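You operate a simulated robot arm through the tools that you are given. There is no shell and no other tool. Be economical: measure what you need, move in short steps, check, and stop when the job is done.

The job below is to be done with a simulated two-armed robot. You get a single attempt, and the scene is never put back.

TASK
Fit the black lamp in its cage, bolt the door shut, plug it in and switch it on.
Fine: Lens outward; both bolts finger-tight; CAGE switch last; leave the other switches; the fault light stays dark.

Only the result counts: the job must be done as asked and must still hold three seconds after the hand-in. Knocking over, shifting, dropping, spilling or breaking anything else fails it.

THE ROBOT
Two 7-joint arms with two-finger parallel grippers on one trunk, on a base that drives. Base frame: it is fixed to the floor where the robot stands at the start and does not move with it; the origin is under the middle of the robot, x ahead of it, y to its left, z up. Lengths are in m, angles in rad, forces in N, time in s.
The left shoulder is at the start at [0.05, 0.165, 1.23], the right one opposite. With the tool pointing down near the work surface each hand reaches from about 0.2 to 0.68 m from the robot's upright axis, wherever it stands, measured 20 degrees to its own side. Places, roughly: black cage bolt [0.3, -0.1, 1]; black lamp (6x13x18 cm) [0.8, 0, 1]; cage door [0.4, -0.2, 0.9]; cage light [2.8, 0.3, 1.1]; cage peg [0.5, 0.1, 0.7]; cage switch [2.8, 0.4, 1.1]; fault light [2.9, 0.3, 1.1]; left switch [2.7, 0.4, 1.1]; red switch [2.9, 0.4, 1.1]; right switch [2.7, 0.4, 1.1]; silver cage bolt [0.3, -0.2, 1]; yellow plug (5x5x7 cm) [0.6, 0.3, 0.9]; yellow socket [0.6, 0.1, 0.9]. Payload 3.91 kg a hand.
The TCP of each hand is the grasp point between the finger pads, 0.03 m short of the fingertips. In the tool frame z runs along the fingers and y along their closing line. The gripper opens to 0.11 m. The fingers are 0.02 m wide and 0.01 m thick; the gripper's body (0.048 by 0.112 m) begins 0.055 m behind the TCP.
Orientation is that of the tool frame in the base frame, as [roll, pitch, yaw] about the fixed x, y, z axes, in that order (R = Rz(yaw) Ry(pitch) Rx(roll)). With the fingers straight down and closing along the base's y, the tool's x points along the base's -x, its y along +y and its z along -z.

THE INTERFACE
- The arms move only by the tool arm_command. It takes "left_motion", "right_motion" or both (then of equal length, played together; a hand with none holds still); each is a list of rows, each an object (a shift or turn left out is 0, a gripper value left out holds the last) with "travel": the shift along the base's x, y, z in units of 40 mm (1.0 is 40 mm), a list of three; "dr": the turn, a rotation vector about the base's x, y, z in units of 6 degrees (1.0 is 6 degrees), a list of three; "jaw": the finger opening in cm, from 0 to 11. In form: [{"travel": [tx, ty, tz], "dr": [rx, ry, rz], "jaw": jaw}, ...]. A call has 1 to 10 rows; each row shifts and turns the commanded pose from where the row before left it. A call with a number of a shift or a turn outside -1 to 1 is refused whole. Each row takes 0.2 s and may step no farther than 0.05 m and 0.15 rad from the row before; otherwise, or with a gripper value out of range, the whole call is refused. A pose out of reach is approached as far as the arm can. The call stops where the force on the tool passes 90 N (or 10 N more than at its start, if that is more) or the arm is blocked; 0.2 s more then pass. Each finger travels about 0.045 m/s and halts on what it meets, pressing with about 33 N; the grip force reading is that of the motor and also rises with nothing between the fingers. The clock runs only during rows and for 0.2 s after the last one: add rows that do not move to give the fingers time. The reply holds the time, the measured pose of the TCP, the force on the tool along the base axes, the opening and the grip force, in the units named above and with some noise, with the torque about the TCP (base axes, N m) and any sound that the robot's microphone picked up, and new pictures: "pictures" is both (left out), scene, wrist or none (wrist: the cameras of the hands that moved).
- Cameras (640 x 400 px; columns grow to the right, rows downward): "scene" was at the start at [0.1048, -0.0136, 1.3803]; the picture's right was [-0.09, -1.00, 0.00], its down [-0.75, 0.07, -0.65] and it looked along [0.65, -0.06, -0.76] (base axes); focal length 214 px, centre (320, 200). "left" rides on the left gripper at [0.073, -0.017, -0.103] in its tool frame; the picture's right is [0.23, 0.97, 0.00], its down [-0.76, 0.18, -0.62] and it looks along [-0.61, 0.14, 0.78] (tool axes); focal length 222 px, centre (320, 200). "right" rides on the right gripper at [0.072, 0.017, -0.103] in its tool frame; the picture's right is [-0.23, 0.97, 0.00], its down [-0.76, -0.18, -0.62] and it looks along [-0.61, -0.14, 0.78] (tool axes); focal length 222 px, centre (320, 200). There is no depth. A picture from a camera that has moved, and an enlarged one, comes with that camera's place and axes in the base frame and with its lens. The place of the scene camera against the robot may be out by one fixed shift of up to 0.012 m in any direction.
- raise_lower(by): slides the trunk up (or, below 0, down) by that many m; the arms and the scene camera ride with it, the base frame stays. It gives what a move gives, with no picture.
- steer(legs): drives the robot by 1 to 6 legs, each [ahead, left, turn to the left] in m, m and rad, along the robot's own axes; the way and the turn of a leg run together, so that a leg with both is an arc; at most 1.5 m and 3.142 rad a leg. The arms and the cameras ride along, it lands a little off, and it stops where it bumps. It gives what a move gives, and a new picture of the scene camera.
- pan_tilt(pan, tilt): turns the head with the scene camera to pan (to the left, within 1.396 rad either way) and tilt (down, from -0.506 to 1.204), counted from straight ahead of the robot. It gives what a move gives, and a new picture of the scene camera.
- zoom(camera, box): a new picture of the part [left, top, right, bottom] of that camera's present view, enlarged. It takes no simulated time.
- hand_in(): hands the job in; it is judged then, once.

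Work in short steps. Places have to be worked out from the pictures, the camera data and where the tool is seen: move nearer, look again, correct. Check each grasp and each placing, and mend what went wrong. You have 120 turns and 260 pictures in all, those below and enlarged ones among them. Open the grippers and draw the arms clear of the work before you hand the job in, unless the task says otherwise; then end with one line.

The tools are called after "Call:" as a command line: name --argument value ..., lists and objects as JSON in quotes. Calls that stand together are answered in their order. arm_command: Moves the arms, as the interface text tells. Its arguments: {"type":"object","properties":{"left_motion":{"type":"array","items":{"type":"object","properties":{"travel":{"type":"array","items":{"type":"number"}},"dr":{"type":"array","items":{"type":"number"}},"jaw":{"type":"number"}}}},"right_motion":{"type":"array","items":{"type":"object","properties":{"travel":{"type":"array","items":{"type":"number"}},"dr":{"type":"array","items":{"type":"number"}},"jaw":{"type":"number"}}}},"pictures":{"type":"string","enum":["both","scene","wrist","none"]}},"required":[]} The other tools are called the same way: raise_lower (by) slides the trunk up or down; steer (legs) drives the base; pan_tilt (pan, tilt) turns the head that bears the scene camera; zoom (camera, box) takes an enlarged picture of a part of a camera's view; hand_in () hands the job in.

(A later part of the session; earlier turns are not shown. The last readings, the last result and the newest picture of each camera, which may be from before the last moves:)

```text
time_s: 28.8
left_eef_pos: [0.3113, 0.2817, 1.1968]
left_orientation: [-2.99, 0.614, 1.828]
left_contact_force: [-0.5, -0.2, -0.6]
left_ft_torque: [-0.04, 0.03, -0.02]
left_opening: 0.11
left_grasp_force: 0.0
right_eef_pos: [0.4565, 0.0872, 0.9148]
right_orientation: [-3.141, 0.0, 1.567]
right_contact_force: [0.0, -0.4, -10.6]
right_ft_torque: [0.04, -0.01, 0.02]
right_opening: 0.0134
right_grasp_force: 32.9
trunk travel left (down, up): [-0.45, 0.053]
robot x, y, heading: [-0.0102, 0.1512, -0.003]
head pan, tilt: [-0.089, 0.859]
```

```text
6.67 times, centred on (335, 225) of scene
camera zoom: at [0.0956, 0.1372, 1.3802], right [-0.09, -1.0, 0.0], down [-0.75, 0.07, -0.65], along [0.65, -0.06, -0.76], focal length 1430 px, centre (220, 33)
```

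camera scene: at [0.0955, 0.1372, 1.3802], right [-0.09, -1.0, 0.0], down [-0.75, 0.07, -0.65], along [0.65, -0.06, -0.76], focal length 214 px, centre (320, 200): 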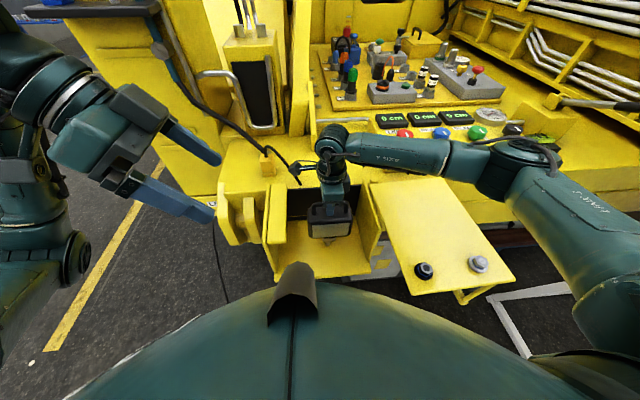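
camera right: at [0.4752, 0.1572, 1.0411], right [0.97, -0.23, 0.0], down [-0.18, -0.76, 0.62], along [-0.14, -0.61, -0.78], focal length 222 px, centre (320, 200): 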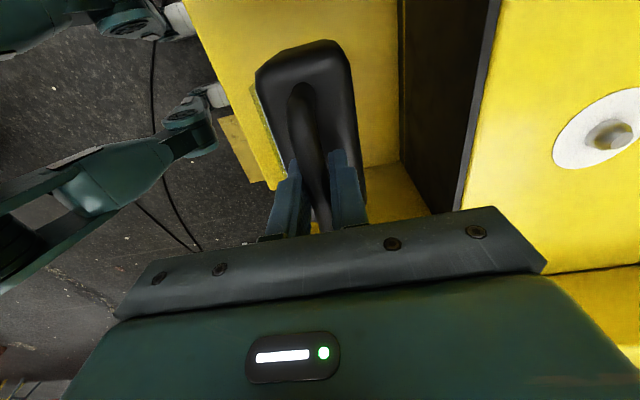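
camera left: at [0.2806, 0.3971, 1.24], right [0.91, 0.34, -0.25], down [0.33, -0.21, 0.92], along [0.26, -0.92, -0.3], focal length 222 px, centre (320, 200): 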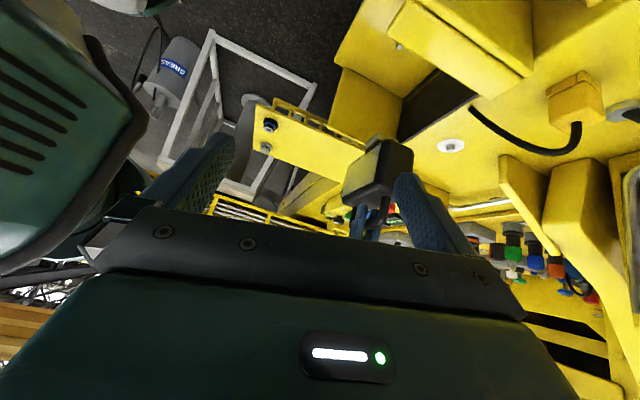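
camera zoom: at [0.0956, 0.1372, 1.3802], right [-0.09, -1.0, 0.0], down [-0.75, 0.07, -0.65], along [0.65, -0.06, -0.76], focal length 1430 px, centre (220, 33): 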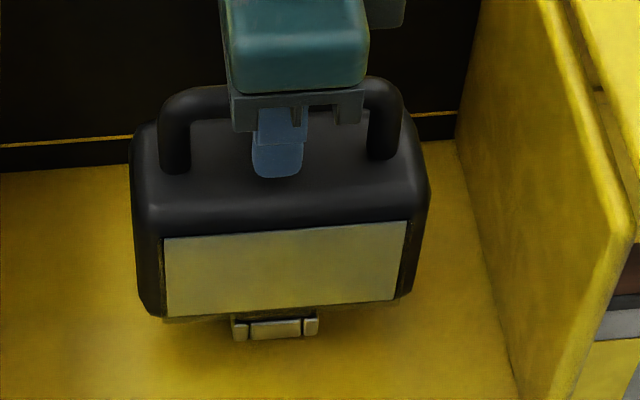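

Call:
arm_command --right_motion '[{"travel": [0, 0.02, -0.2]}, {"travel": [0, 0, -0.2]}, {"travel": [0, 0, -0.2]}, {}]' --pictures "none"

Call:
zoom --camera "scene" --box '[305, 195, 365, 255]'

```text
time_s: 29.8
left_eef_pos: [0.3082, 0.2811, 1.1979]
left_orientation: [-2.994, 0.613, 1.826]
left_contact_force: [0.3, -0.1, -0.4]
left_ft_torque: [0.0, -0.02, -0.01]
left_opening: 0.1101
left_grasp_force: 0.0
right_eef_pos: [0.4555, 0.09, 0.8945]
right_orientation: [3.131, -0.003, 1.567]
right_contact_force: [-2.1, -1.7, 33.6]
right_ft_torque: [0.1, 0.02, -0.03]
right_opening: 0.0135
right_grasp_force: 33.7
trunk travel left (down, up): [-0.45, 0.053]
robot x, y, heading: [-0.0129, 0.1516, 0.002]
head pan, tilt: [-0.089, 0.859]
```

```text
6.67 times, centred on (335, 225) of scene
camera zoom: at [0.0917, 0.1374, 1.3809], right [-0.09, -1.0, 0.0], down [-0.75, 0.07, -0.66], along [0.65, -0.06, -0.76], focal length 1430 px, centre (220, 33)
```

zoom: 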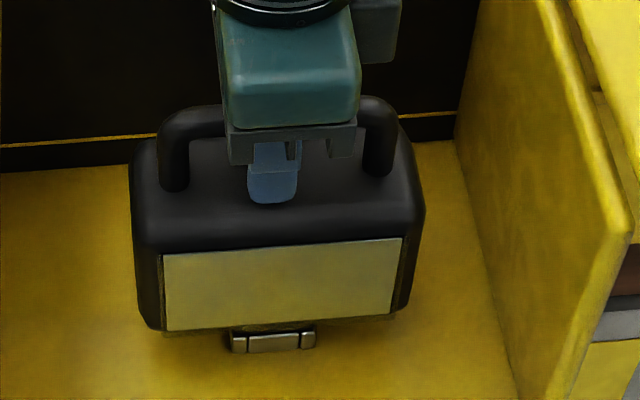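

Contact at peg-top height with 44 N; the torque suggests the peg lies slightly +x,+y. I lift a bit, shift, and try again gently.

Call:
arm_command --right_motion '[{"travel": [0, 0, 0.25]}, {"travel": [0.1, 0.06, 0]}, {"travel": [0, 0, -0.15]}, {"travel": [0, 0, -0.1]}, {}]' --pictures "none"

```text
time_s: 31.0
left_eef_pos: [0.308, 0.281, 1.1974]
left_orientation: [-2.997, 0.613, 1.824]
left_contact_force: [0.6, 0.1, 0.1]
left_ft_torque: [0.01, -0.01, -0.02]
left_opening: 0.11
left_grasp_force: 0.1
right_eef_pos: [0.4596, 0.089, 0.8958]
right_orientation: [3.133, 0.0, 1.564]
right_contact_force: [-8.0, -12.9, 37.8]
right_ft_torque: [-1.24, 0.5, -0.09]
right_opening: 0.0134
right_grasp_force: 32.5
trunk travel left (down, up): [-0.45, 0.053]
robot x, y, heading: [-0.0103, 0.1523, -0.005]
head pan, tilt: [-0.089, 0.859]
```

Still on top of something. I lift the lamp high and lower the left hand to inspect the foot's underside.

Call:
arm_command --right_motion '[{"travel": [0, 0, 0.6]}, {"travel": [0, 0, 1]}, {"travel": [0, 0, 1]}, {"travel": [0, 0, 1]}, {"travel": [0, 0, 1]}, {"travel": [0, 0, 1]}, {"travel": [0, 0, 1]}, {"travel": [0, 0, 1]}, {"travel": [0, 0, 1]}, {}]' --left_motion '[{"travel": [0, 0, -0.4]}, {"travel": [0, 0, -0.5]}, {"travel": [0, 0, -0.5]}, {"travel": [0, 0, -0.5]}, {"travel": [0, 0, -0.5]}, {"travel": [0, 0, -0.5]}, {"travel": [0, 0, -0.5]}, {"travel": [0, 0, -0.5]}, {}, {}]' --pictures "none"

Call:
zoom --camera "left" --box '[0, 0, 640, 400]'

```text
time_s: 33.2
left_eef_pos: [0.2732, 0.285, 1.1491]
left_orientation: [-2.988, 0.61, 1.831]
left_contact_force: [-0.3, 0.5, -0.1]
left_ft_torque: [0.02, 0.01, 0.01]
left_opening: 0.1098
left_grasp_force: 0.1
left hand out of reach, approached as far as the arm can: row 1, 2, 3, 4, 5, 6, 7, 8
right_eef_pos: [0.4607, 0.0911, 1.2352]
right_orientation: [-3.141, 0.0, 1.567]
right_contact_force: [0.8, 0.2, -10.4]
right_ft_torque: [0.05, 0.0, -0.02]
right_opening: 0.0136
right_grasp_force: 33.2
trunk travel left (down, up): [-0.45, 0.053]
robot x, y, heading: [-0.0107, 0.1527, -0.005]
head pan, tilt: [-0.089, 0.859]
```

```text
1.00 times, centred on (320, 200) of left (not enlarged: the box is as wide or as high as the picture)
camera zoom: at [0.2422, 0.4, 1.1934], right [0.9, 0.34, -0.25], down [0.34, -0.21, 0.92], along [0.26, -0.92, -0.3], focal length 222 px, centre (320, 200)
```

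zoom: 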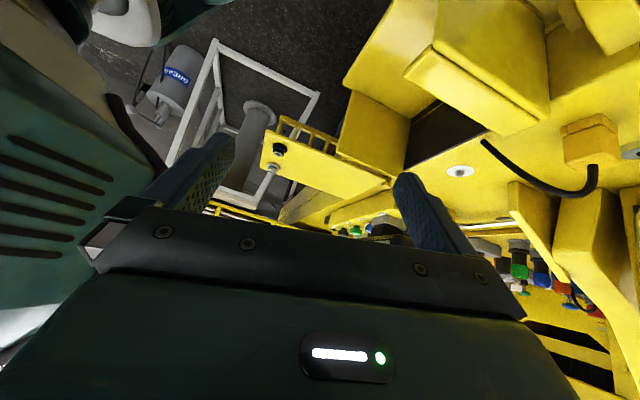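

I reorient the left hand to point forward (camera below it, looking up) and move the lamp ahead of it.

Call:
arm_command --left_motion '[{"travel": [0.3, 0, 0], "dr": [-0.22, -0.4, 0.947]}, {"travel": [0.3, 0, 0], "dr": [-0.22, -0.4, 0.947]}, {"travel": [0.3, 0, 0], "dr": [-0.22, -0.4, 0.947]}, {"travel": [0.3, 0, 0], "dr": [-0.22, -0.4, 0.947]}, {"travel": [0.3, 0, 0], "dr": [-0.22, -0.4, 0.947]}, {"travel": [0.3, 0, 0], "dr": [-0.22, -0.4, 0.947]}, {"travel": [0.3, 0, 0], "dr": [-0.22, -0.4, 0.947]}, {"travel": [0.3, 0, 0], "dr": [-0.22, -0.4, 0.947]}, {"travel": [0.3, 0, 0], "dr": [-0.22, -0.4, 0.947]}, {"travel": [0.3, 0, 0], "dr": [-0.22, -0.4, 0.947]}]' --right_motion '[{"travel": [0.5, 0, 0.1]}, {"travel": [0.5, 0, 0.1]}, {"travel": [0.5, 0, 0.1]}, {"travel": [0.5, 0, 0.1]}, {"travel": [0.5, 0, 0.1]}, {"travel": [0.5, 0, 0.1]}, {}, {}, {}, {}]' --pictures "none"

Call:
arm_command --left_motion '[{"travel": [0.1, -0.2, -0.6], "dr": [-0.22, -0.4, 0.947]}, {"travel": [0.1, -0.2, -0.6], "dr": [-0.22, -0.4, 0.947]}, {"travel": [0.1, -0.2, -0.6], "dr": [-0.22, -0.4, 0.947]}, {"travel": [0.1, -0.2, -0.6], "dr": [-0.22, -0.4, 0.947]}, {"travel": [0.1, 0, -0.6]}, {}]' --pictures "both"

```text
time_s: 35.4
left_eef_pos: [0.419, 0.2854, 1.1542]
left_orientation: [3.024, 1.037, 2.636]
left_contact_force: [0.4, -0.2, -0.1]
left_ft_torque: [0.03, 0.0, 0.03]
left_opening: 0.1099
left_grasp_force: 0.1
left hand out of reach, approached as far as the arm can: row 4, 5, 6, 7
right_eef_pos: [0.5815, 0.0898, 1.2571]
right_orientation: [3.141, -0.001, 1.568]
right_contact_force: [0.0, 0.1, -10.4]
right_ft_torque: [0.05, 0.04, 0.0]
right_opening: 0.0134
right_grasp_force: 33.3
trunk travel left (down, up): [-0.45, 0.053]
robot x, y, heading: [-0.0105, 0.153, -0.006]
head pan, tilt: [-0.089, 0.859]
```

```text
time_s: 36.8
left_eef_pos: [0.4373, 0.2524, 1.0321]
left_orientation: [3.13, 1.223, 3.128]
left_contact_force: [-0.9, 0.2, -0.3]
left_ft_torque: [0.02, 0.0, -0.01]
left_opening: 0.1102
left_grasp_force: 0.1
left hand out of reach, approached as far as the arm can: row 2, 3
right_eef_pos: [0.5804, 0.0906, 1.2578]
right_orientation: [3.141, 0.001, 1.565]
right_contact_force: [-0.6, 0.1, -10.7]
right_ft_torque: [0.03, -0.04, -0.03]
right_opening: 0.0135
right_grasp_force: 33.0
trunk travel left (down, up): [-0.45, 0.053]
robot x, y, heading: [-0.0148, 0.1521, -0.003]
head pan, tilt: [-0.089, 0.859]
camera scene: at [0.0954, 0.1368, 1.3802], right [-0.09, -1.0, 0.0], down [-0.75, 0.07, -0.65], along [0.65, -0.06, -0.76], focal length 214 px, centre (320, 200)
camera left: at [0.316, 0.2368, 1.0], right [-0.07, 0.97, -0.21], down [-0.33, 0.17, 0.93], along [0.94, 0.14, 0.3], focal length 222 px, centre (320, 200)
```

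scene: 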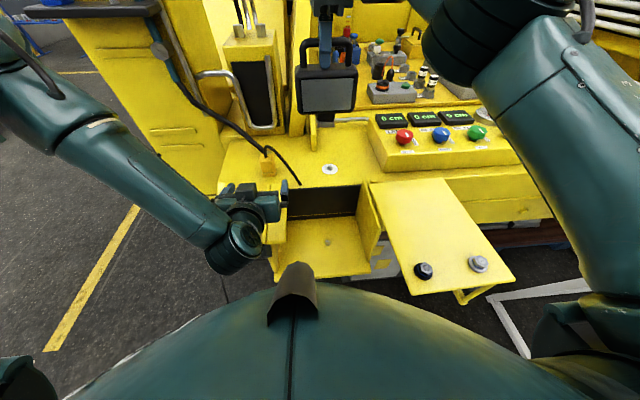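
left: 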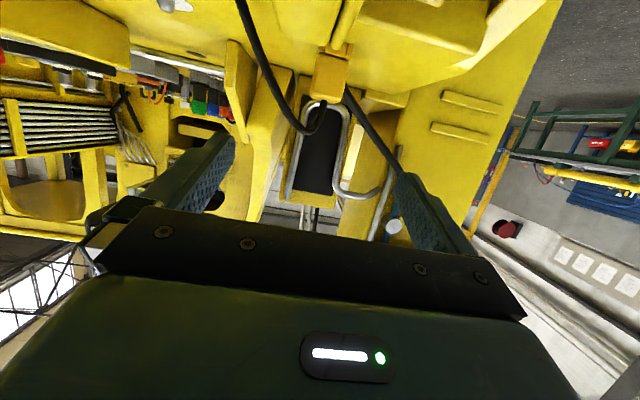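

Call:
arm_command --right_motion '[{"travel": [0, 0.7, 0]}, {"travel": [0, 0.7, -0.2]}, {"travel": [0, 0.7, -0.3]}, {"travel": [0, 0.7, -0.3]}, {}]' --pictures "none"

Call:
zoom --camera "left" --box '[150, 60, 430, 230]'

```text
time_s: 38.0
left_eef_pos: [0.4368, 0.2537, 1.0334]
left_orientation: [3.132, 1.221, 3.127]
left_contact_force: [-0.6, 0.1, -1.2]
left_ft_torque: [0.01, 0.0, -0.02]
left_opening: 0.11
left_grasp_force: 0.1
right_eef_pos: [0.5637, 0.1769, 1.2276]
right_orientation: [3.141, 0.0, 1.565]
right_contact_force: [0.4, 0.1, -9.8]
right_ft_torque: [0.03, -0.01, -0.01]
right_opening: 0.0136
right_grasp_force: 32.8
right hand out of reach, approached as far as the arm can: row 1, 2, 3, 4
trunk travel left (down, up): [-0.45, 0.053]
robot x, y, heading: [-0.0116, 0.1513, -0.001]
head pan, tilt: [-0.089, 0.859]
```

```text
2.29 times, centred on (290, 145) of left
camera zoom: at [0.3158, 0.2373, 0.9998], right [-0.07, 0.97, -0.21], down [-0.32, 0.18, 0.93], along [0.94, 0.14, 0.3], focal length 508 px, centre (389, 326)
```

zoom: 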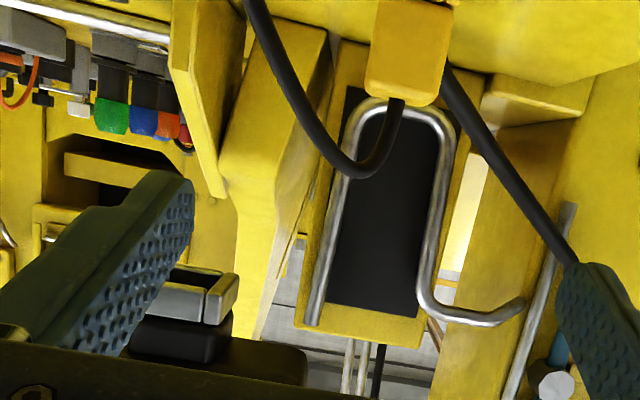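

Call:
arm_command --left_motion '[{"travel": [0, -0.3, 0], "dr": [0, -1, 0]}, {"travel": [0, -0.3, 0], "dr": [0, -1, 0]}, {"travel": [0, -0.3, 0], "dr": [0, -1, 0]}, {"travel": [0, -0.3, 0], "dr": [0, -1, 0]}, {"dr": [0, -1, 0]}, {}]' --right_motion '[{"travel": [0, 0, 0.5]}, {"travel": [0, 0, 0.5]}, {}, {}, {}, {}]' --pictures "none"

Call:
zoom --camera "left" --box '[0, 0, 640, 400]'

```text
time_s: 39.4
left_eef_pos: [0.4555, 0.1715, 1.0641]
left_orientation: [0.024, 1.402, 0.025]
left_contact_force: [-0.1, 0.6, 0.4]
left_ft_torque: [0.0, 0.01, -0.01]
left_opening: 0.11
left_grasp_force: 0.0
left hand out of reach, approached as far as the arm can: row 3, 4, 5
right_eef_pos: [0.5553, 0.1725, 1.2562]
right_orientation: [3.133, -0.004, 1.565]
right_contact_force: [-0.7, -0.3, -11.2]
right_ft_torque: [0.01, 0.05, -0.03]
right_opening: 0.0137
right_grasp_force: 32.8
right hand out of reach, approached as far as the arm can: row 1, 2
trunk travel left (down, up): [-0.45, 0.053]
robot x, y, heading: [-0.0093, 0.1504, -0.006]
head pan, tilt: [-0.089, 0.859]
```

```text
1.00 times, centred on (320, 200) of left (not enlarged: the box is as wide or as high as the picture)
camera zoom: at [0.3655, 0.1548, 0.9749], right [0.04, 0.97, -0.22], down [-0.74, 0.17, 0.65], along [0.67, 0.14, 0.73], focal length 222 px, centre (320, 200)
```

zoom: 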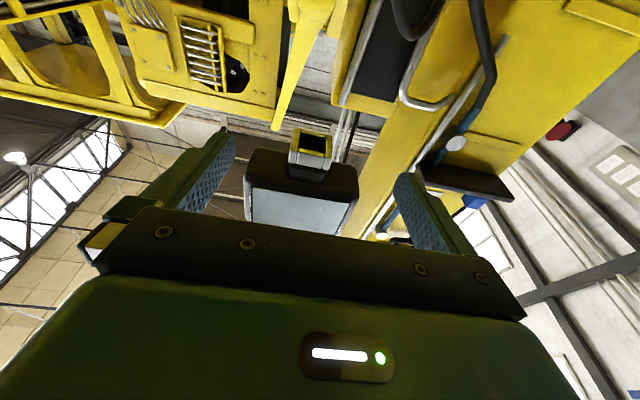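

Now the foot underside is visible; enlarge it.

Call:
zoom --camera "left" --box '[270, 115, 350, 195]'

```text
5.00 times, centred on (310, 155) of left
camera zoom: at [0.3655, 0.1548, 0.9749], right [0.04, 0.97, -0.22], down [-0.74, 0.17, 0.65], along [0.67, 0.14, 0.73], focal length 1111 px, centre (370, 425)
```

zoom: 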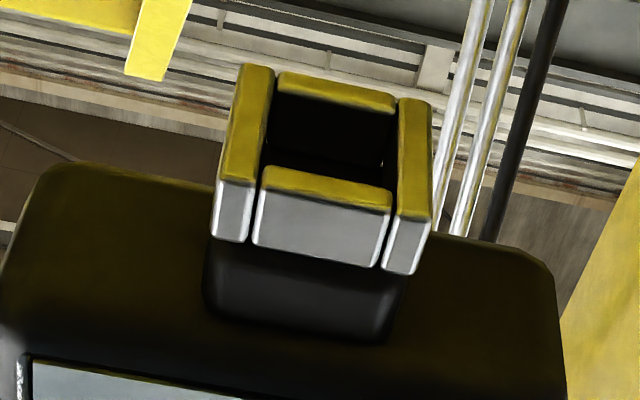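

The foot is an open square sleeve (~22 mm hole). With bottom 0.155 below TCP, the earlier stop at z=0.8945 means it was likely already over the peg and on the floor (lateral block fits). I withdraw the left hand and redo the seating.

Call:
arm_command --left_motion '[{"travel": [-0.5, 0.3, 0], "dr": [0, 1, 0]}, {"travel": [-0.5, 0.6, 0], "dr": [0, 1, 0]}, {"travel": [-0.5, 0.8, 0], "dr": [0, 1, 0]}, {"travel": [-0.3, 0.8, 0.3], "dr": [0, 1, 0]}, {"travel": [0, 0.8, 0.5], "dr": [0, 1, 0]}, {"travel": [0, 0.8, 0.5], "dr": [0, 1, 0]}, {"travel": [0, 0.8, 0.8], "dr": [0, 1, 0]}, {"travel": [0, 0, 0.8], "dr": [0, 1, 0]}, {"travel": [0, 0, 0.8], "dr": [0, 1, 0]}, {"travel": [0, 0, 0.8], "dr": [0, 1, 0]}]' --pictures "none"

Call:
arm_command --right_motion '[{"travel": [-0.5, -0.6, 0]}, {"travel": [-0.7, -0.7, 0]}, {"travel": [-0.7, -0.75, 0]}, {"travel": [-0.6, 0, 0]}, {"travel": [0, 0, -1]}, {"travel": [0, 0, -1]}, {}]' --pictures "scene"

```text
time_s: 41.6
left_eef_pos: [0.4251, 0.3473, 1.2277]
left_orientation: [3.138, 0.696, 3.134]
left_contact_force: [-0.2, 0.5, 0.0]
left_ft_torque: [-0.01, -0.02, -0.03]
left_opening: 0.1102
left_grasp_force: 0.0
left hand out of reach, approached as far as the arm can: row 4, 5, 6
right_eef_pos: [0.5561, 0.1715, 1.2557]
right_orientation: [3.136, -0.005, 1.566]
right_contact_force: [-0.2, -1.2, -10.1]
right_ft_torque: [0.04, 0.05, 0.05]
right_opening: 0.0138
right_grasp_force: 32.5
trunk travel left (down, up): [-0.45, 0.053]
robot x, y, heading: [-0.0094, 0.1528, -0.005]
head pan, tilt: [-0.089, 0.859]
```

```text
time_s: 43.2
left_eef_pos: [0.4251, 0.3483, 1.2271]
left_orientation: [3.139, 0.695, 3.136]
left_contact_force: [-0.1, 0.4, 0.2]
left_ft_torque: [0.0, 0.0, 0.01]
left_opening: 0.1099
left_grasp_force: 0.2
right_eef_pos: [0.5673, 0.1312, 1.2647]
right_orientation: [3.141, 0.001, 1.566]
right_contact_force: [0.4, -0.3, -9.8]
right_ft_torque: [0.04, -0.03, -0.03]
right_opening: 0.0137
right_grasp_force: 32.7
right hand out of reach, approached as far as the arm can: row 1, 2, 3, 4, 5, 6
trunk travel left (down, up): [-0.45, 0.053]
robot x, y, heading: [-0.01, 0.1488, -0.003]
head pan, tilt: [-0.089, 0.859]
camera scene: at [0.0955, 0.1378, 1.3802], right [-0.09, -1.0, 0.0], down [-0.75, 0.07, -0.65], along [0.65, -0.06, -0.76], focal length 214 px, centre (320, 200)
```

scene: 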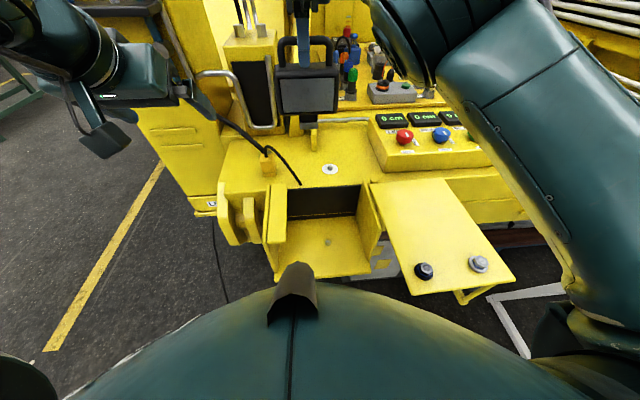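

Arm was at a reach corner; now freed. Continue toward above the cage.

Call:
arm_command --right_motion '[{"travel": [0, -0.5, 0]}, {"travel": [-0.3, -0.5, -0.3]}, {"travel": [-0.6, 0, -0.5]}, {"travel": [-0.6, 0, -0.5]}, {"travel": [-0.6, 0, -0.5]}, {"travel": [-0.6, 0, 0]}, {}]' --pictures "none"

```text
time_s: 44.8
left_eef_pos: [0.4265, 0.348, 1.2269]
left_orientation: [-3.141, 0.698, 3.136]
left_contact_force: [-0.2, -0.6, -0.3]
left_ft_torque: [-0.03, 0.0, -0.01]
left_opening: 0.1099
left_grasp_force: 0.0
right_eef_pos: [0.5782, 0.1137, 1.2521]
right_orientation: [-3.14, -0.002, 1.566]
right_contact_force: [-0.6, 0.2, -10.3]
right_ft_torque: [0.04, -0.05, -0.02]
right_opening: 0.0137
right_grasp_force: 33.5
right hand out of reach, approached as far as the arm can: row 1, 2, 3, 4, 5, 6
trunk travel left (down, up): [-0.45, 0.053]
robot x, y, heading: [-0.0095, 0.1547, -0.002]
head pan, tilt: [-0.089, 0.859]
```

Call:
arm_command --right_motion '[{"travel": [0, -0.6, 0]}, {"travel": [0, -0.6, 0]}, {"travel": [0, -0.6, 0]}, {"travel": [0, -0.6, 0]}, {}]' --pictures "none"

Call:
arm_command --right_motion '[{"travel": [-0.6, 0, 0]}, {"travel": [-0.6, 0, 0]}, {"travel": [-0.6, 0, -0.5]}, {"travel": [0, 0, -0.5]}, {}]' --pictures "none"

```text
time_s: 46.0
left_eef_pos: [0.4254, 0.3476, 1.2257]
left_orientation: [3.14, 0.698, 3.135]
left_contact_force: [-0.3, 0.2, 0.6]
left_ft_torque: [-0.01, 0.0, -0.02]
left_opening: 0.1099
left_grasp_force: 0.0
right_eef_pos: [0.5998, 0.0229, 1.26]
right_orientation: [-3.139, 0.001, 1.567]
right_contact_force: [0.0, -0.3, -9.6]
right_ft_torque: [0.01, -0.07, -0.02]
right_opening: 0.0136
right_grasp_force: 33.1
right hand out of reach, approached as far as the arm can: row 1, 2, 3, 4
trunk travel left (down, up): [-0.45, 0.053]
robot x, y, heading: [-0.0098, 0.1541, -0.004]
head pan, tilt: [-0.089, 0.859]
```

```text
time_s: 47.2
left_eef_pos: [0.4259, 0.3475, 1.2259]
left_orientation: [3.14, 0.698, 3.135]
left_contact_force: [-1.4, 0.3, 0.4]
left_ft_torque: [0.01, 0.02, 0.0]
left_opening: 0.11
left_grasp_force: 0.0
right_eef_pos: [0.6045, 0.0339, 1.2399]
right_orientation: [-3.14, 0.0, 1.564]
right_contact_force: [-0.4, -0.2, -9.9]
right_ft_torque: [0.0, 0.01, 0.0]
right_opening: 0.0133
right_grasp_force: 33.8
right hand out of reach, approached as far as the arm can: row 1, 2, 3, 4
trunk travel left (down, up): [-0.45, 0.053]
robot x, y, heading: [-0.0097, 0.1503, -0.003]
head pan, tilt: [-0.089, 0.859]
```

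A joint limit holds the arm; I unwind by going forward-right, where the arm was free earlier.

Call:
arm_command --right_motion '[{"travel": [0.5, -0.4, 0]}, {"travel": [0.5, -0.4, 0]}, {"travel": [0.5, -0.4, 0]}, {"travel": [0.5, -0.3, 0]}, {}]' --pictures "scene"

```text
time_s: 48.4
left_eef_pos: [0.426, 0.3479, 1.2266]
left_orientation: [3.139, 0.696, 3.136]
left_contact_force: [-0.3, 0.3, -0.6]
left_ft_torque: [0.01, 0.03, -0.03]
left_opening: 0.1098
left_grasp_force: 0.1
right_eef_pos: [0.6174, -0.021, 1.2305]
right_orientation: [-3.141, 0.0, 1.567]
right_contact_force: [0.3, 0.0, -10.4]
right_ft_torque: [0.03, -0.01, -0.02]
right_opening: 0.0137
right_grasp_force: 32.8
right hand out of reach, approached as far as the arm can: row 1, 2, 3, 4
trunk travel left (down, up): [-0.45, 0.053]
robot x, y, heading: [-0.0121, 0.1528, -0.004]
head pan, tilt: [-0.089, 0.859]
camera scene: at [0.0958, 0.1377, 1.3801], right [-0.09, -1.0, 0.0], down [-0.75, 0.07, -0.65], along [0.65, -0.06, -0.76], focal length 214 px, centre (320, 200)
```

scene: 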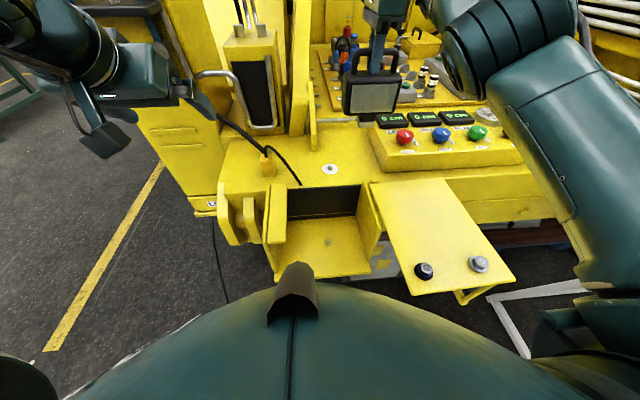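

Call:
arm_command --right_motion '[{"dr": [0, 0, 1]}, {"dr": [0, 0, 1]}, {"dr": [0, 0, 1]}, {"dr": [0, 0, 1]}, {"dr": [0, 0, 1]}, {"travel": [0, 0, -0.5]}, {"travel": [-0.5, 0, 0]}, {"travel": [-0.5, 0, 0]}, {}]' --pictures "none"

```text
time_s: 50.4
left_eef_pos: [0.4254, 0.348, 1.2261]
left_orientation: [3.139, 0.696, 3.136]
left_contact_force: [0.3, -0.2, -0.7]
left_ft_torque: [-0.01, 0.03, 0.0]
left_opening: 0.1099
left_grasp_force: 0.1
right_eef_pos: [0.5785, -0.0228, 1.2112]
right_orientation: [3.141, -0.001, 2.089]
right_contact_force: [0.7, 0.3, -10.3]
right_ft_torque: [0.03, 0.06, 0.01]
right_opening: 0.0137
right_grasp_force: 33.4
trunk travel left (down, up): [-0.45, 0.053]
robot x, y, heading: [-0.0102, 0.152, -0.008]
head pan, tilt: [-0.089, 0.859]
```

Freed by yawing back. Now move left/back over the cage at this yaw, lower a bit, then restore the yaw.

Call:
arm_command --right_motion '[{"travel": [-0.5, 0.6, 0]}, {"travel": [-0.6, 0.6, 0]}, {"travel": [-0.6, 0.8, -0.3]}, {"travel": [-0.6, 0.8, -0.4]}, {"travel": [-0.6, 0, -0.6], "dr": [0, 0, -1]}, {"dr": [0, 0, -1]}, {"dr": [0, 0, -1]}, {"dr": [0, 0, -1]}, {"dr": [0, 0, -0.98]}, {}]' --pictures "scene"

```text
time_s: 52.6
left_eef_pos: [0.4258, 0.347, 1.2276]
left_orientation: [3.14, 0.697, 3.138]
left_contact_force: [0.2, -0.4, -0.4]
left_ft_torque: [0.0, 0.0, -0.01]
left_opening: 0.1097
left_grasp_force: 0.0
right_eef_pos: [0.4608, 0.0897, 1.1583]
right_orientation: [3.141, 0.001, 1.567]
right_contact_force: [0.1, -1.1, -10.3]
right_ft_torque: [0.07, -0.03, -0.02]
right_opening: 0.0136
right_grasp_force: 33.0
trunk travel left (down, up): [-0.45, 0.053]
robot x, y, heading: [-0.013, 0.154, -0.002]
head pan, tilt: [-0.089, 0.859]
camera scene: at [0.0956, 0.1372, 1.3801], right [-0.09, -1.0, 0.0], down [-0.75, 0.07, -0.65], along [0.65, -0.06, -0.76], focal length 214 px, centre (320, 200)
```

scene: 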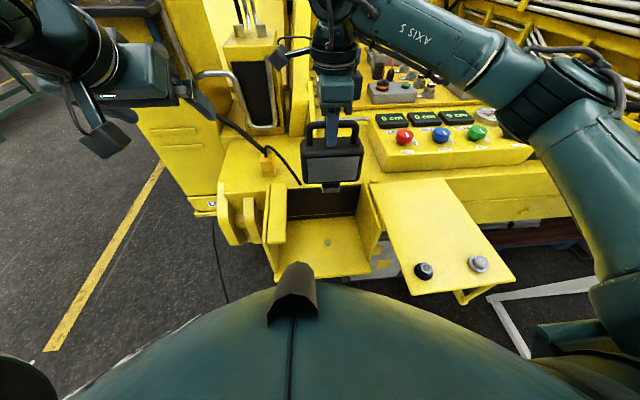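

Call:
arm_command --right_motion '[{"travel": [-0.1, 0.01, -0.8]}, {"travel": [0, 0, -0.9]}, {"travel": [0, 0, -0.9]}, {"travel": [0, 0, -0.9]}, {"travel": [0, 0, -0.9]}, {"travel": [0, 0, -0.9]}, {"travel": [0, 0, -0.2]}, {}]' --pictures "none"

Call:
zoom --camera "scene" --box '[305, 195, 365, 255]'

```text
time_s: 54.4
left_eef_pos: [0.4265, 0.347, 1.226]
left_orientation: [3.141, 0.699, 3.135]
left_contact_force: [0.4, 0.6, 0.1]
left_ft_torque: [-0.01, 0.01, 0.0]
left_opening: 0.1098
left_grasp_force: 0.1
right_eef_pos: [0.4573, 0.0898, 0.9381]
right_orientation: [-3.141, -0.001, 1.567]
right_contact_force: [-0.8, 0.5, -9.9]
right_ft_torque: [0.01, 0.0, 0.0]
right_opening: 0.0135
right_grasp_force: 33.4
trunk travel left (down, up): [-0.45, 0.053]
robot x, y, heading: [-0.0056, 0.1471, -0.003]
head pan, tilt: [-0.089, 0.859]
```

```text
6.67 times, centred on (335, 225) of scene
camera zoom: at [0.0957, 0.1372, 1.3801], right [-0.09, -1.0, 0.0], down [-0.75, 0.07, -0.65], along [0.65, -0.06, -0.76], focal length 1430 px, centre (220, 33)
```

zoom: 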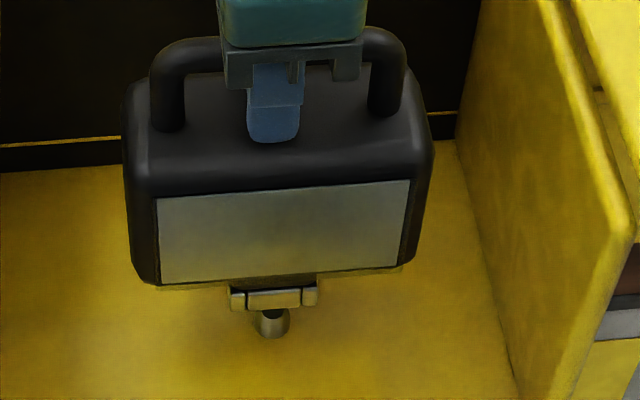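

Call:
arm_command --right_motion '[{"travel": [-0.02, 0.01, -0.3]}, {"travel": [0, 0, -0.3]}, {"travel": [0, 0, -0.2]}, {"travel": [0, 0, -0.2]}, {"travel": [0, 0, -0.1]}, {}]' --pictures "none"

Call:
zoom --camera "scene" --box '[305, 195, 365, 255]'

```text
time_s: 55.8
left_eef_pos: [0.4233, 0.3471, 1.228]
left_orientation: [3.139, 0.699, 3.135]
left_contact_force: [-0.1, -0.2, 0.3]
left_ft_torque: [0.03, 0.02, -0.04]
left_opening: 0.1099
left_grasp_force: 0.1
right_eef_pos: [0.4561, 0.0895, 0.8957]
right_orientation: [3.141, -0.001, 1.569]
right_contact_force: [-1.4, -0.5, -3.5]
right_ft_torque: [-0.19, -0.04, -0.02]
right_opening: 0.0133
right_grasp_force: 32.9
trunk travel left (down, up): [-0.45, 0.053]
robot x, y, heading: [-0.0091, 0.1507, -0.005]
head pan, tilt: [-0.089, 0.859]
```

```text
6.67 times, centred on (335, 225) of scene
camera zoom: at [0.095, 0.1371, 1.3803], right [-0.09, -1.0, 0.0], down [-0.75, 0.07, -0.65], along [0.65, -0.06, -0.76], focal length 1430 px, centre (220, 33)
```

zoom: 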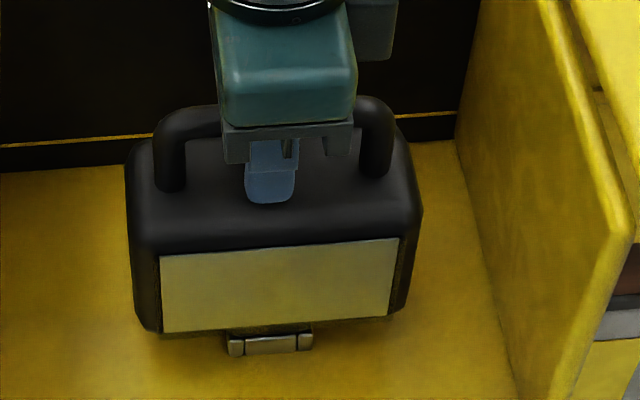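

Light contact at the same height. I nudge sideways to test whether the peg holds it.

Call:
arm_command --right_motion '[{"travel": [0, 0.1, 0]}, {"travel": [0, 0.1, 0]}, {}]' --pictures "none"

Call:
arm_command --right_motion '[{"travel": [0, -0.1, 0]}, {"travel": [0, -0.1, 0]}, {"travel": [0, -0.1, 0]}, {"travel": [0, -0.1, 0]}, {}]' --pictures "none"

```text
time_s: 56.6
left_eef_pos: [0.4243, 0.3462, 1.2274]
left_orientation: [3.137, 0.698, 3.134]
left_contact_force: [0.0, -0.9, -0.1]
left_ft_torque: [0.0, -0.05, 0.02]
left_opening: 0.11
left_grasp_force: 0.0
right_eef_pos: [0.4569, 0.0974, 0.8971]
right_orientation: [3.139, 0.0, 1.566]
right_contact_force: [-1.3, -7.2, 5.5]
right_ft_torque: [-0.93, -0.02, -0.02]
right_opening: 0.0138
right_grasp_force: 33.0
trunk travel left (down, up): [-0.45, 0.053]
robot x, y, heading: [-0.0103, 0.1539, -0.006]
head pan, tilt: [-0.089, 0.859]
```

```text
time_s: 57.8
left_eef_pos: [0.4239, 0.3483, 1.2265]
left_orientation: [3.14, 0.698, 3.137]
left_contact_force: [0.1, 1.1, 1.1]
left_ft_torque: [-0.04, -0.01, -0.01]
left_opening: 0.1102
left_grasp_force: 0.1
right_eef_pos: [0.4557, 0.084, 0.8965]
right_orientation: [3.141, -0.001, 1.572]
right_contact_force: [0.3, 7.5, 1.9]
right_ft_torque: [0.92, 0.0, -0.02]
right_opening: 0.0135
right_grasp_force: 33.0
trunk travel left (down, up): [-0.45, 0.053]
robot x, y, heading: [-0.0117, 0.1528, -0.0]
head pan, tilt: [-0.089, 0.859]
```

Call:
zoom --camera "scene" --box '[305, 215, 365, 255]'

Call:
zoom --camera "right" --box '[160, 0, 480, 240]'

```text
10.00 times, centred on (335, 235) of scene
camera zoom: at [0.0947, 0.1381, 1.3803], right [-0.09, -1.0, 0.0], down [-0.75, 0.07, -0.65], along [0.65, -0.06, -0.76], focal length 2145 px, centre (170, -150)
```

zoom: 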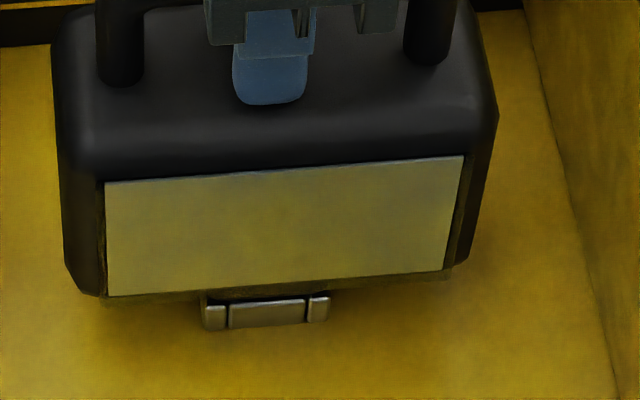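

```text
1.67 times, centred on (320, 120) of right
camera zoom: at [0.4719, 0.156, 0.9993], right [0.97, -0.23, 0.0], down [-0.18, -0.76, 0.62], along [-0.14, -0.61, -0.78], focal length 370 px, centre (320, 333)
```

zoom: 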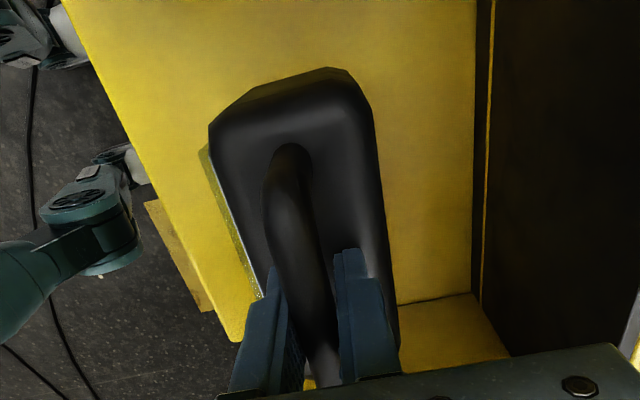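

The foot's front-bottom edge (row 330) matches floor level over the peg's position: it is seated. I recentre, settle, and release.

Call:
arm_command --right_motion '[{"travel": [0, 0.1, 0]}, {"travel": [0, 0.06, -0.04]}, {}, {"jaw": 2}, {"jaw": 3.5}, {"jaw": 4}, {}]' --pictures "none"

Call:
zoom --camera "scene" --box '[305, 195, 365, 255]'

```text
time_s: 59.4
left_eef_pos: [0.4236, 0.3476, 1.2277]
left_orientation: [3.141, 0.699, 3.136]
left_contact_force: [0.1, -0.2, -0.6]
left_ft_torque: [-0.03, -0.04, 0.01]
left_opening: 0.1102
left_grasp_force: 0.1
right_eef_pos: [0.4555, 0.0893, 0.894]
right_orientation: [3.139, -0.002, 1.568]
right_contact_force: [2.6, 0.3, 19.1]
right_ft_torque: [-0.11, 0.11, 0.07]
right_opening: 0.0385
right_grasp_force: 0.0
trunk travel left (down, up): [-0.45, 0.053]
robot x, y, heading: [-0.0094, 0.1497, -0.008]
head pan, tilt: [-0.089, 0.859]
```

```text
6.67 times, centred on (335, 225) of scene
camera zoom: at [0.0936, 0.1377, 1.3804], right [-0.09, -1.0, 0.0], down [-0.75, 0.07, -0.65], along [0.65, -0.06, -0.76], focal length 1430 px, centre (220, 33)
```

zoom: 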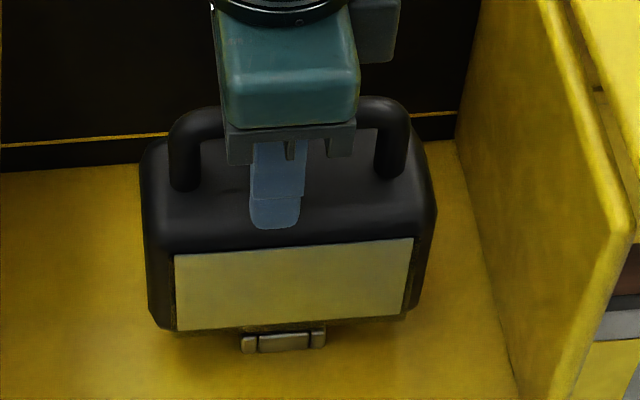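

Released; the lamp stands. Raise the hand clear.

Call:
arm_command --right_motion '[{"travel": [0, 0, 0.3]}, {"travel": [0, 0, 0.6]}, {"travel": [0, 0, 1]}, {"travel": [0, 0, 1]}, {"travel": [0, 0, 1]}, {"travel": [0, 0, 1]}, {"travel": [0, 0, 1]}, {}]' --pictures "both"

Call:
zoom --camera "scene" --box '[305, 195, 365, 255]'

```text
time_s: 61.2
left_eef_pos: [0.4263, 0.3463, 1.2278]
left_orientation: [3.139, 0.697, 3.138]
left_contact_force: [-0.6, -0.4, 0.1]
left_ft_torque: [-0.02, -0.02, -0.03]
left_opening: 0.11
left_grasp_force: 0.0
right_eef_pos: [0.4559, 0.0889, 1.1287]
right_orientation: [3.14, 0.0, 1.565]
right_contact_force: [0.2, 0.6, -0.5]
right_ft_torque: [0.0, 0.03, 0.0]
right_opening: 0.0399
right_grasp_force: 0.0
trunk travel left (down, up): [-0.45, 0.053]
robot x, y, heading: [-0.0103, 0.151, -0.004]
head pan, tilt: [-0.089, 0.859]
camera scene: at [0.095, 0.1372, 1.3802], right [-0.09, -1.0, 0.0], down [-0.75, 0.07, -0.65], along [0.65, -0.06, -0.76], focal length 214 px, centre (320, 200)
camera right: at [0.4722, 0.1604, 1.2329], right [0.97, -0.23, 0.0], down [-0.18, -0.76, 0.62], along [-0.14, -0.61, -0.78], focal length 222 px, centre (320, 200)
```

scene: 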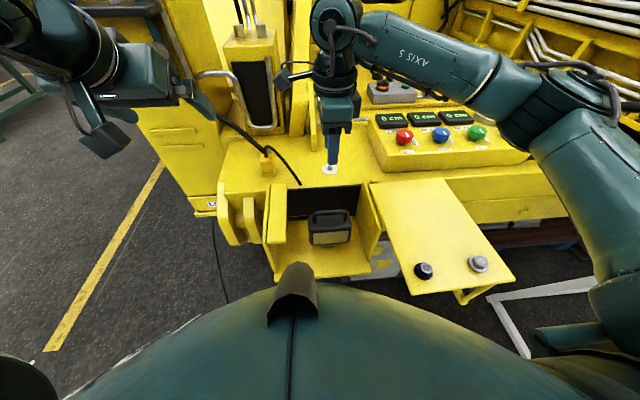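
right: 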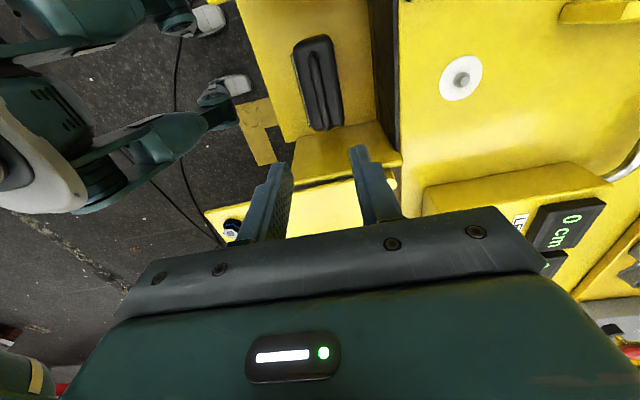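

```text
6.67 times, centred on (335, 225) of scene
camera zoom: at [0.095, 0.1372, 1.3802], right [-0.09, -1.0, 0.0], down [-0.75, 0.07, -0.65], along [0.65, -0.06, -0.76], focal length 1430 px, centre (220, 33)
```

zoom: 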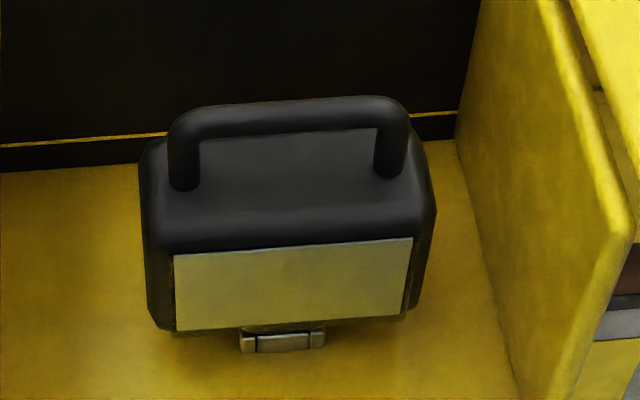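

Lamp is seated at (0.455, 0.088). Next the door: I back off so it can swing, and look at its handle.

Call:
steer --legs '[[-0.28, 0, 0], [0, -0.1, 0]]'

Call:
zoom --camera "scene" --box '[310, 100, 440, 230]'

Call:
zoom --camera "scene" --box '[200, 90, 340, 200]'

```text
time_s: 63.9
left_eef_pos: [0.1441, 0.2491, 1.2276]
left_orientation: [3.139, 0.698, 3.139]
left_contact_force: [0.0, -1.4, -0.7]
left_ft_torque: [0.03, -0.02, 0.02]
left_opening: 0.1101
left_grasp_force: 0.1
right_eef_pos: [0.1748, -0.0093, 1.1296]
right_orientation: [3.14, -0.004, 1.569]
right_contact_force: [-0.3, -0.3, 0.2]
right_ft_torque: [0.03, 0.01, -0.02]
right_opening: 0.0402
right_grasp_force: 0.1
trunk travel left (down, up): [-0.45, 0.053]
robot x, y, heading: [-0.2899, 0.0555, -0.0]
head pan, tilt: [-0.089, 0.859]
camera scene: at [-0.1857, 0.0384, 1.3802], right [-0.09, -1.0, 0.0], down [-0.75, 0.07, -0.65], along [0.65, -0.06, -0.76], focal length 214 px, centre (320, 200)
```

scene: 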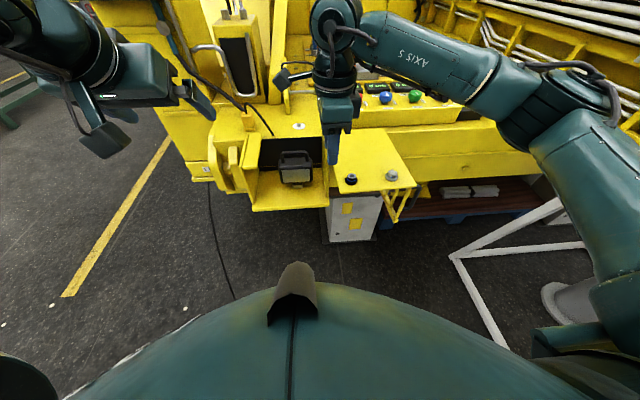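

```text
3.08 times, centred on (375, 165) of scene
camera zoom: at [-0.1857, 0.0384, 1.3802], right [-0.09, -1.0, 0.0], down [-0.75, 0.07, -0.65], along [0.65, -0.06, -0.76], focal length 660 px, centre (151, 308)
```

zoom: 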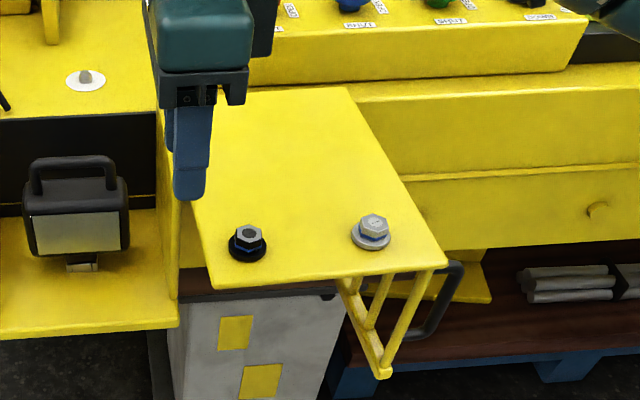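

```text
3.64 times, centred on (270, 145) of scene
camera zoom: at [-0.1857, 0.0384, 1.3802], right [-0.09, -1.0, 0.0], down [-0.75, 0.07, -0.65], along [0.65, -0.06, -0.76], focal length 780 px, centre (502, 400)
```

zoom: 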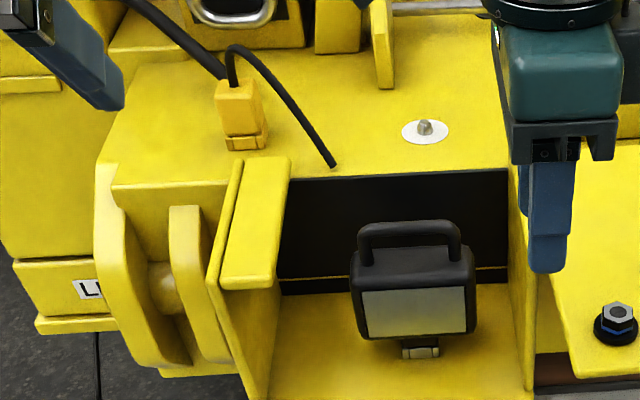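

Handle sits on the corner post; I'll push the grille/plate's outer side with a closed fist along an arc about the pivot (~[0.528,-0.05]). First drive 8 cm closer and bring the fist beside the door.

Call:
steer --legs '[[0.08, 0, 0]]'

Call:
arm_command --right_motion '[{"travel": [0, -0.8, 0], "jaw": 0}, {"travel": [0.1, -0.9, 0]}, {"travel": [0.1, -0.9, 0]}, {"travel": [0.1, -0.9, 0]}, {"travel": [0.1, -0.9, 0]}, {"travel": [0.1, -0.9, 0]}, {"travel": [0.1, -0.9, 0]}, {"travel": [0.1, -0.9, 0]}, {"travel": [0.1, -0.5, 0]}, {}]' --pictures "both"

```text
time_s: 65.0
left_eef_pos: [0.2233, 0.2504, 1.227]
left_orientation: [3.139, 0.7, 3.138]
left_contact_force: [1.6, -0.4, -0.1]
left_ft_torque: [0.01, 0.05, -0.03]
left_opening: 0.1098
left_grasp_force: 0.0
right_eef_pos: [0.2554, -0.0086, 1.1282]
right_orientation: [3.14, -0.001, 1.572]
right_contact_force: [0.9, 1.1, 0.7]
right_ft_torque: [-0.01, 0.01, 0.01]
right_opening: 0.0397
right_grasp_force: 0.0
trunk travel left (down, up): [-0.45, 0.053]
robot x, y, heading: [-0.2124, 0.0494, 0.001]
head pan, tilt: [-0.089, 0.859]
camera scene: at [-0.1053, 0.0392, 1.3802], right [-0.09, -1.0, 0.0], down [-0.75, 0.07, -0.65], along [0.65, -0.06, -0.76], focal length 214 px, centre (320, 200)
```

scene: 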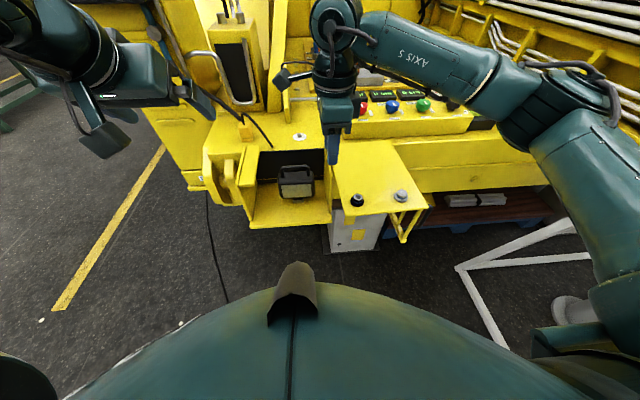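

```text
time_s: 67.2
left_eef_pos: [0.2243, 0.2506, 1.227]
left_orientation: [3.14, 0.699, 3.138]
left_contact_force: [1.0, 0.1, 1.1]
left_ft_torque: [0.02, -0.03, 0.0]
left_opening: 0.1097
left_grasp_force: 0.0
right_eef_pos: [0.2862, -0.3126, 1.1291]
right_orientation: [3.139, -0.001, 1.571]
right_contact_force: [-0.5, 0.1, -0.7]
right_ft_torque: [-0.01, -0.01, 0.0]
right_opening: 0.0001
right_grasp_force: 33.2
trunk travel left (down, up): [-0.45, 0.053]
robot x, y, heading: [-0.21, 0.05, -0.001]
head pan, tilt: [-0.089, 0.859]
camera scene: at [-0.1062, 0.0393, 1.3803], right [-0.09, -1.0, 0.0], down [-0.75, 0.07, -0.65], along [0.65, -0.06, -0.76], focal length 214 px, centre (320, 200)
camera right: at [0.3026, -0.2408, 1.2322], right [0.97, -0.23, 0.0], down [-0.18, -0.76, 0.62], along [-0.14, -0.61, -0.78], focal length 222 px, centre (320, 200)
```

scene: 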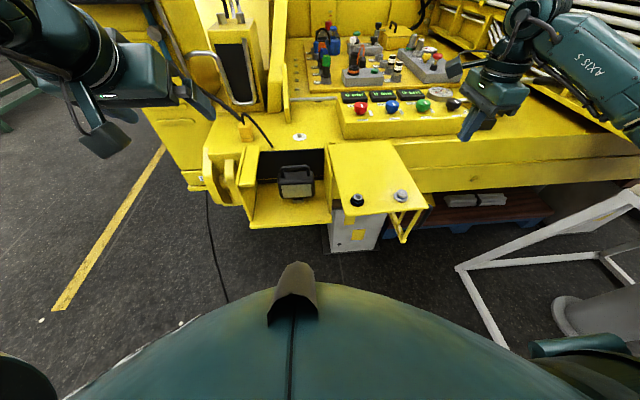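
right: 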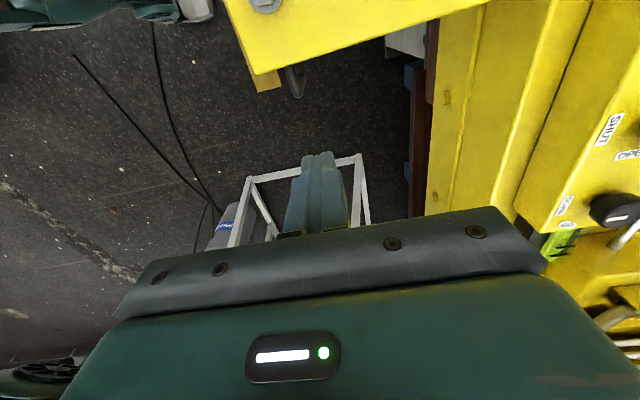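

Corner C≈(0.224,-0.27), handle at x≈0.257 reaching y≈-0.315. I lower the fist at (0.315,-0.312), clear of both.

Call:
arm_command --right_motion '[{"travel": [0.7, 0, 0]}, {"travel": [0, 0, -0.9]}, {"travel": [0, 0, -0.9]}, {"travel": [0, 0, -0.9]}, {"travel": [0, 0, -0.9]}, {"travel": [0, 0, -0.9]}, {"travel": [0, 0, -0.35]}, {}]' --pictures "both"

```text
time_s: 69.0
left_eef_pos: [0.2234, 0.2495, 1.2278]
left_orientation: [3.14, 0.699, 3.14]
left_contact_force: [-1.0, -0.5, -0.1]
left_ft_torque: [0.0, -0.02, 0.0]
left_opening: 0.11
left_grasp_force: 0.0
right_eef_pos: [0.3153, -0.3133, 0.9354]
right_orientation: [3.14, 0.001, 1.571]
right_contact_force: [0.9, -0.9, -0.4]
right_ft_torque: [-0.04, 0.01, 0.01]
right_opening: 0.0
right_grasp_force: 32.7
trunk travel left (down, up): [-0.45, 0.053]
robot x, y, heading: [-0.2111, 0.054, -0.0]
head pan, tilt: [-0.089, 0.859]
camera scene: at [-0.1062, 0.0392, 1.3803], right [-0.09, -1.0, 0.0], down [-0.75, 0.07, -0.65], along [0.65, -0.06, -0.76], focal length 214 px, centre (320, 200)
camera right: at [0.3311, -0.2407, 1.0386], right [0.97, -0.23, 0.0], down [-0.18, -0.76, 0.62], along [-0.14, -0.61, -0.78], focal length 222 px, centre (320, 200)
```

scene: 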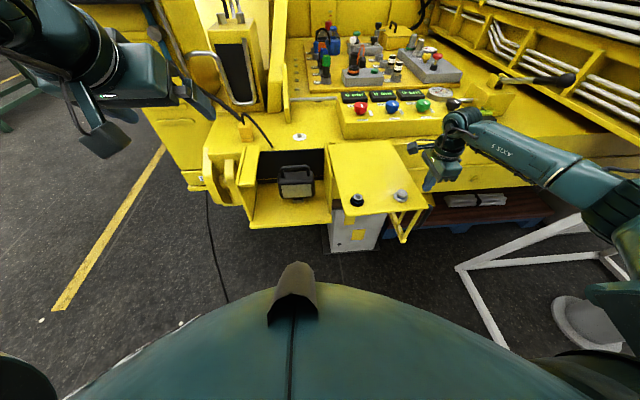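
right: 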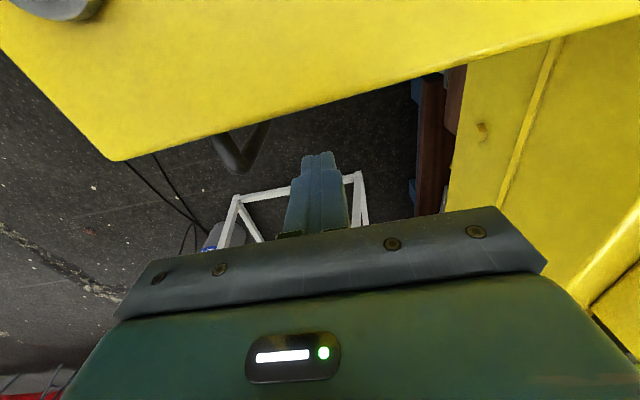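

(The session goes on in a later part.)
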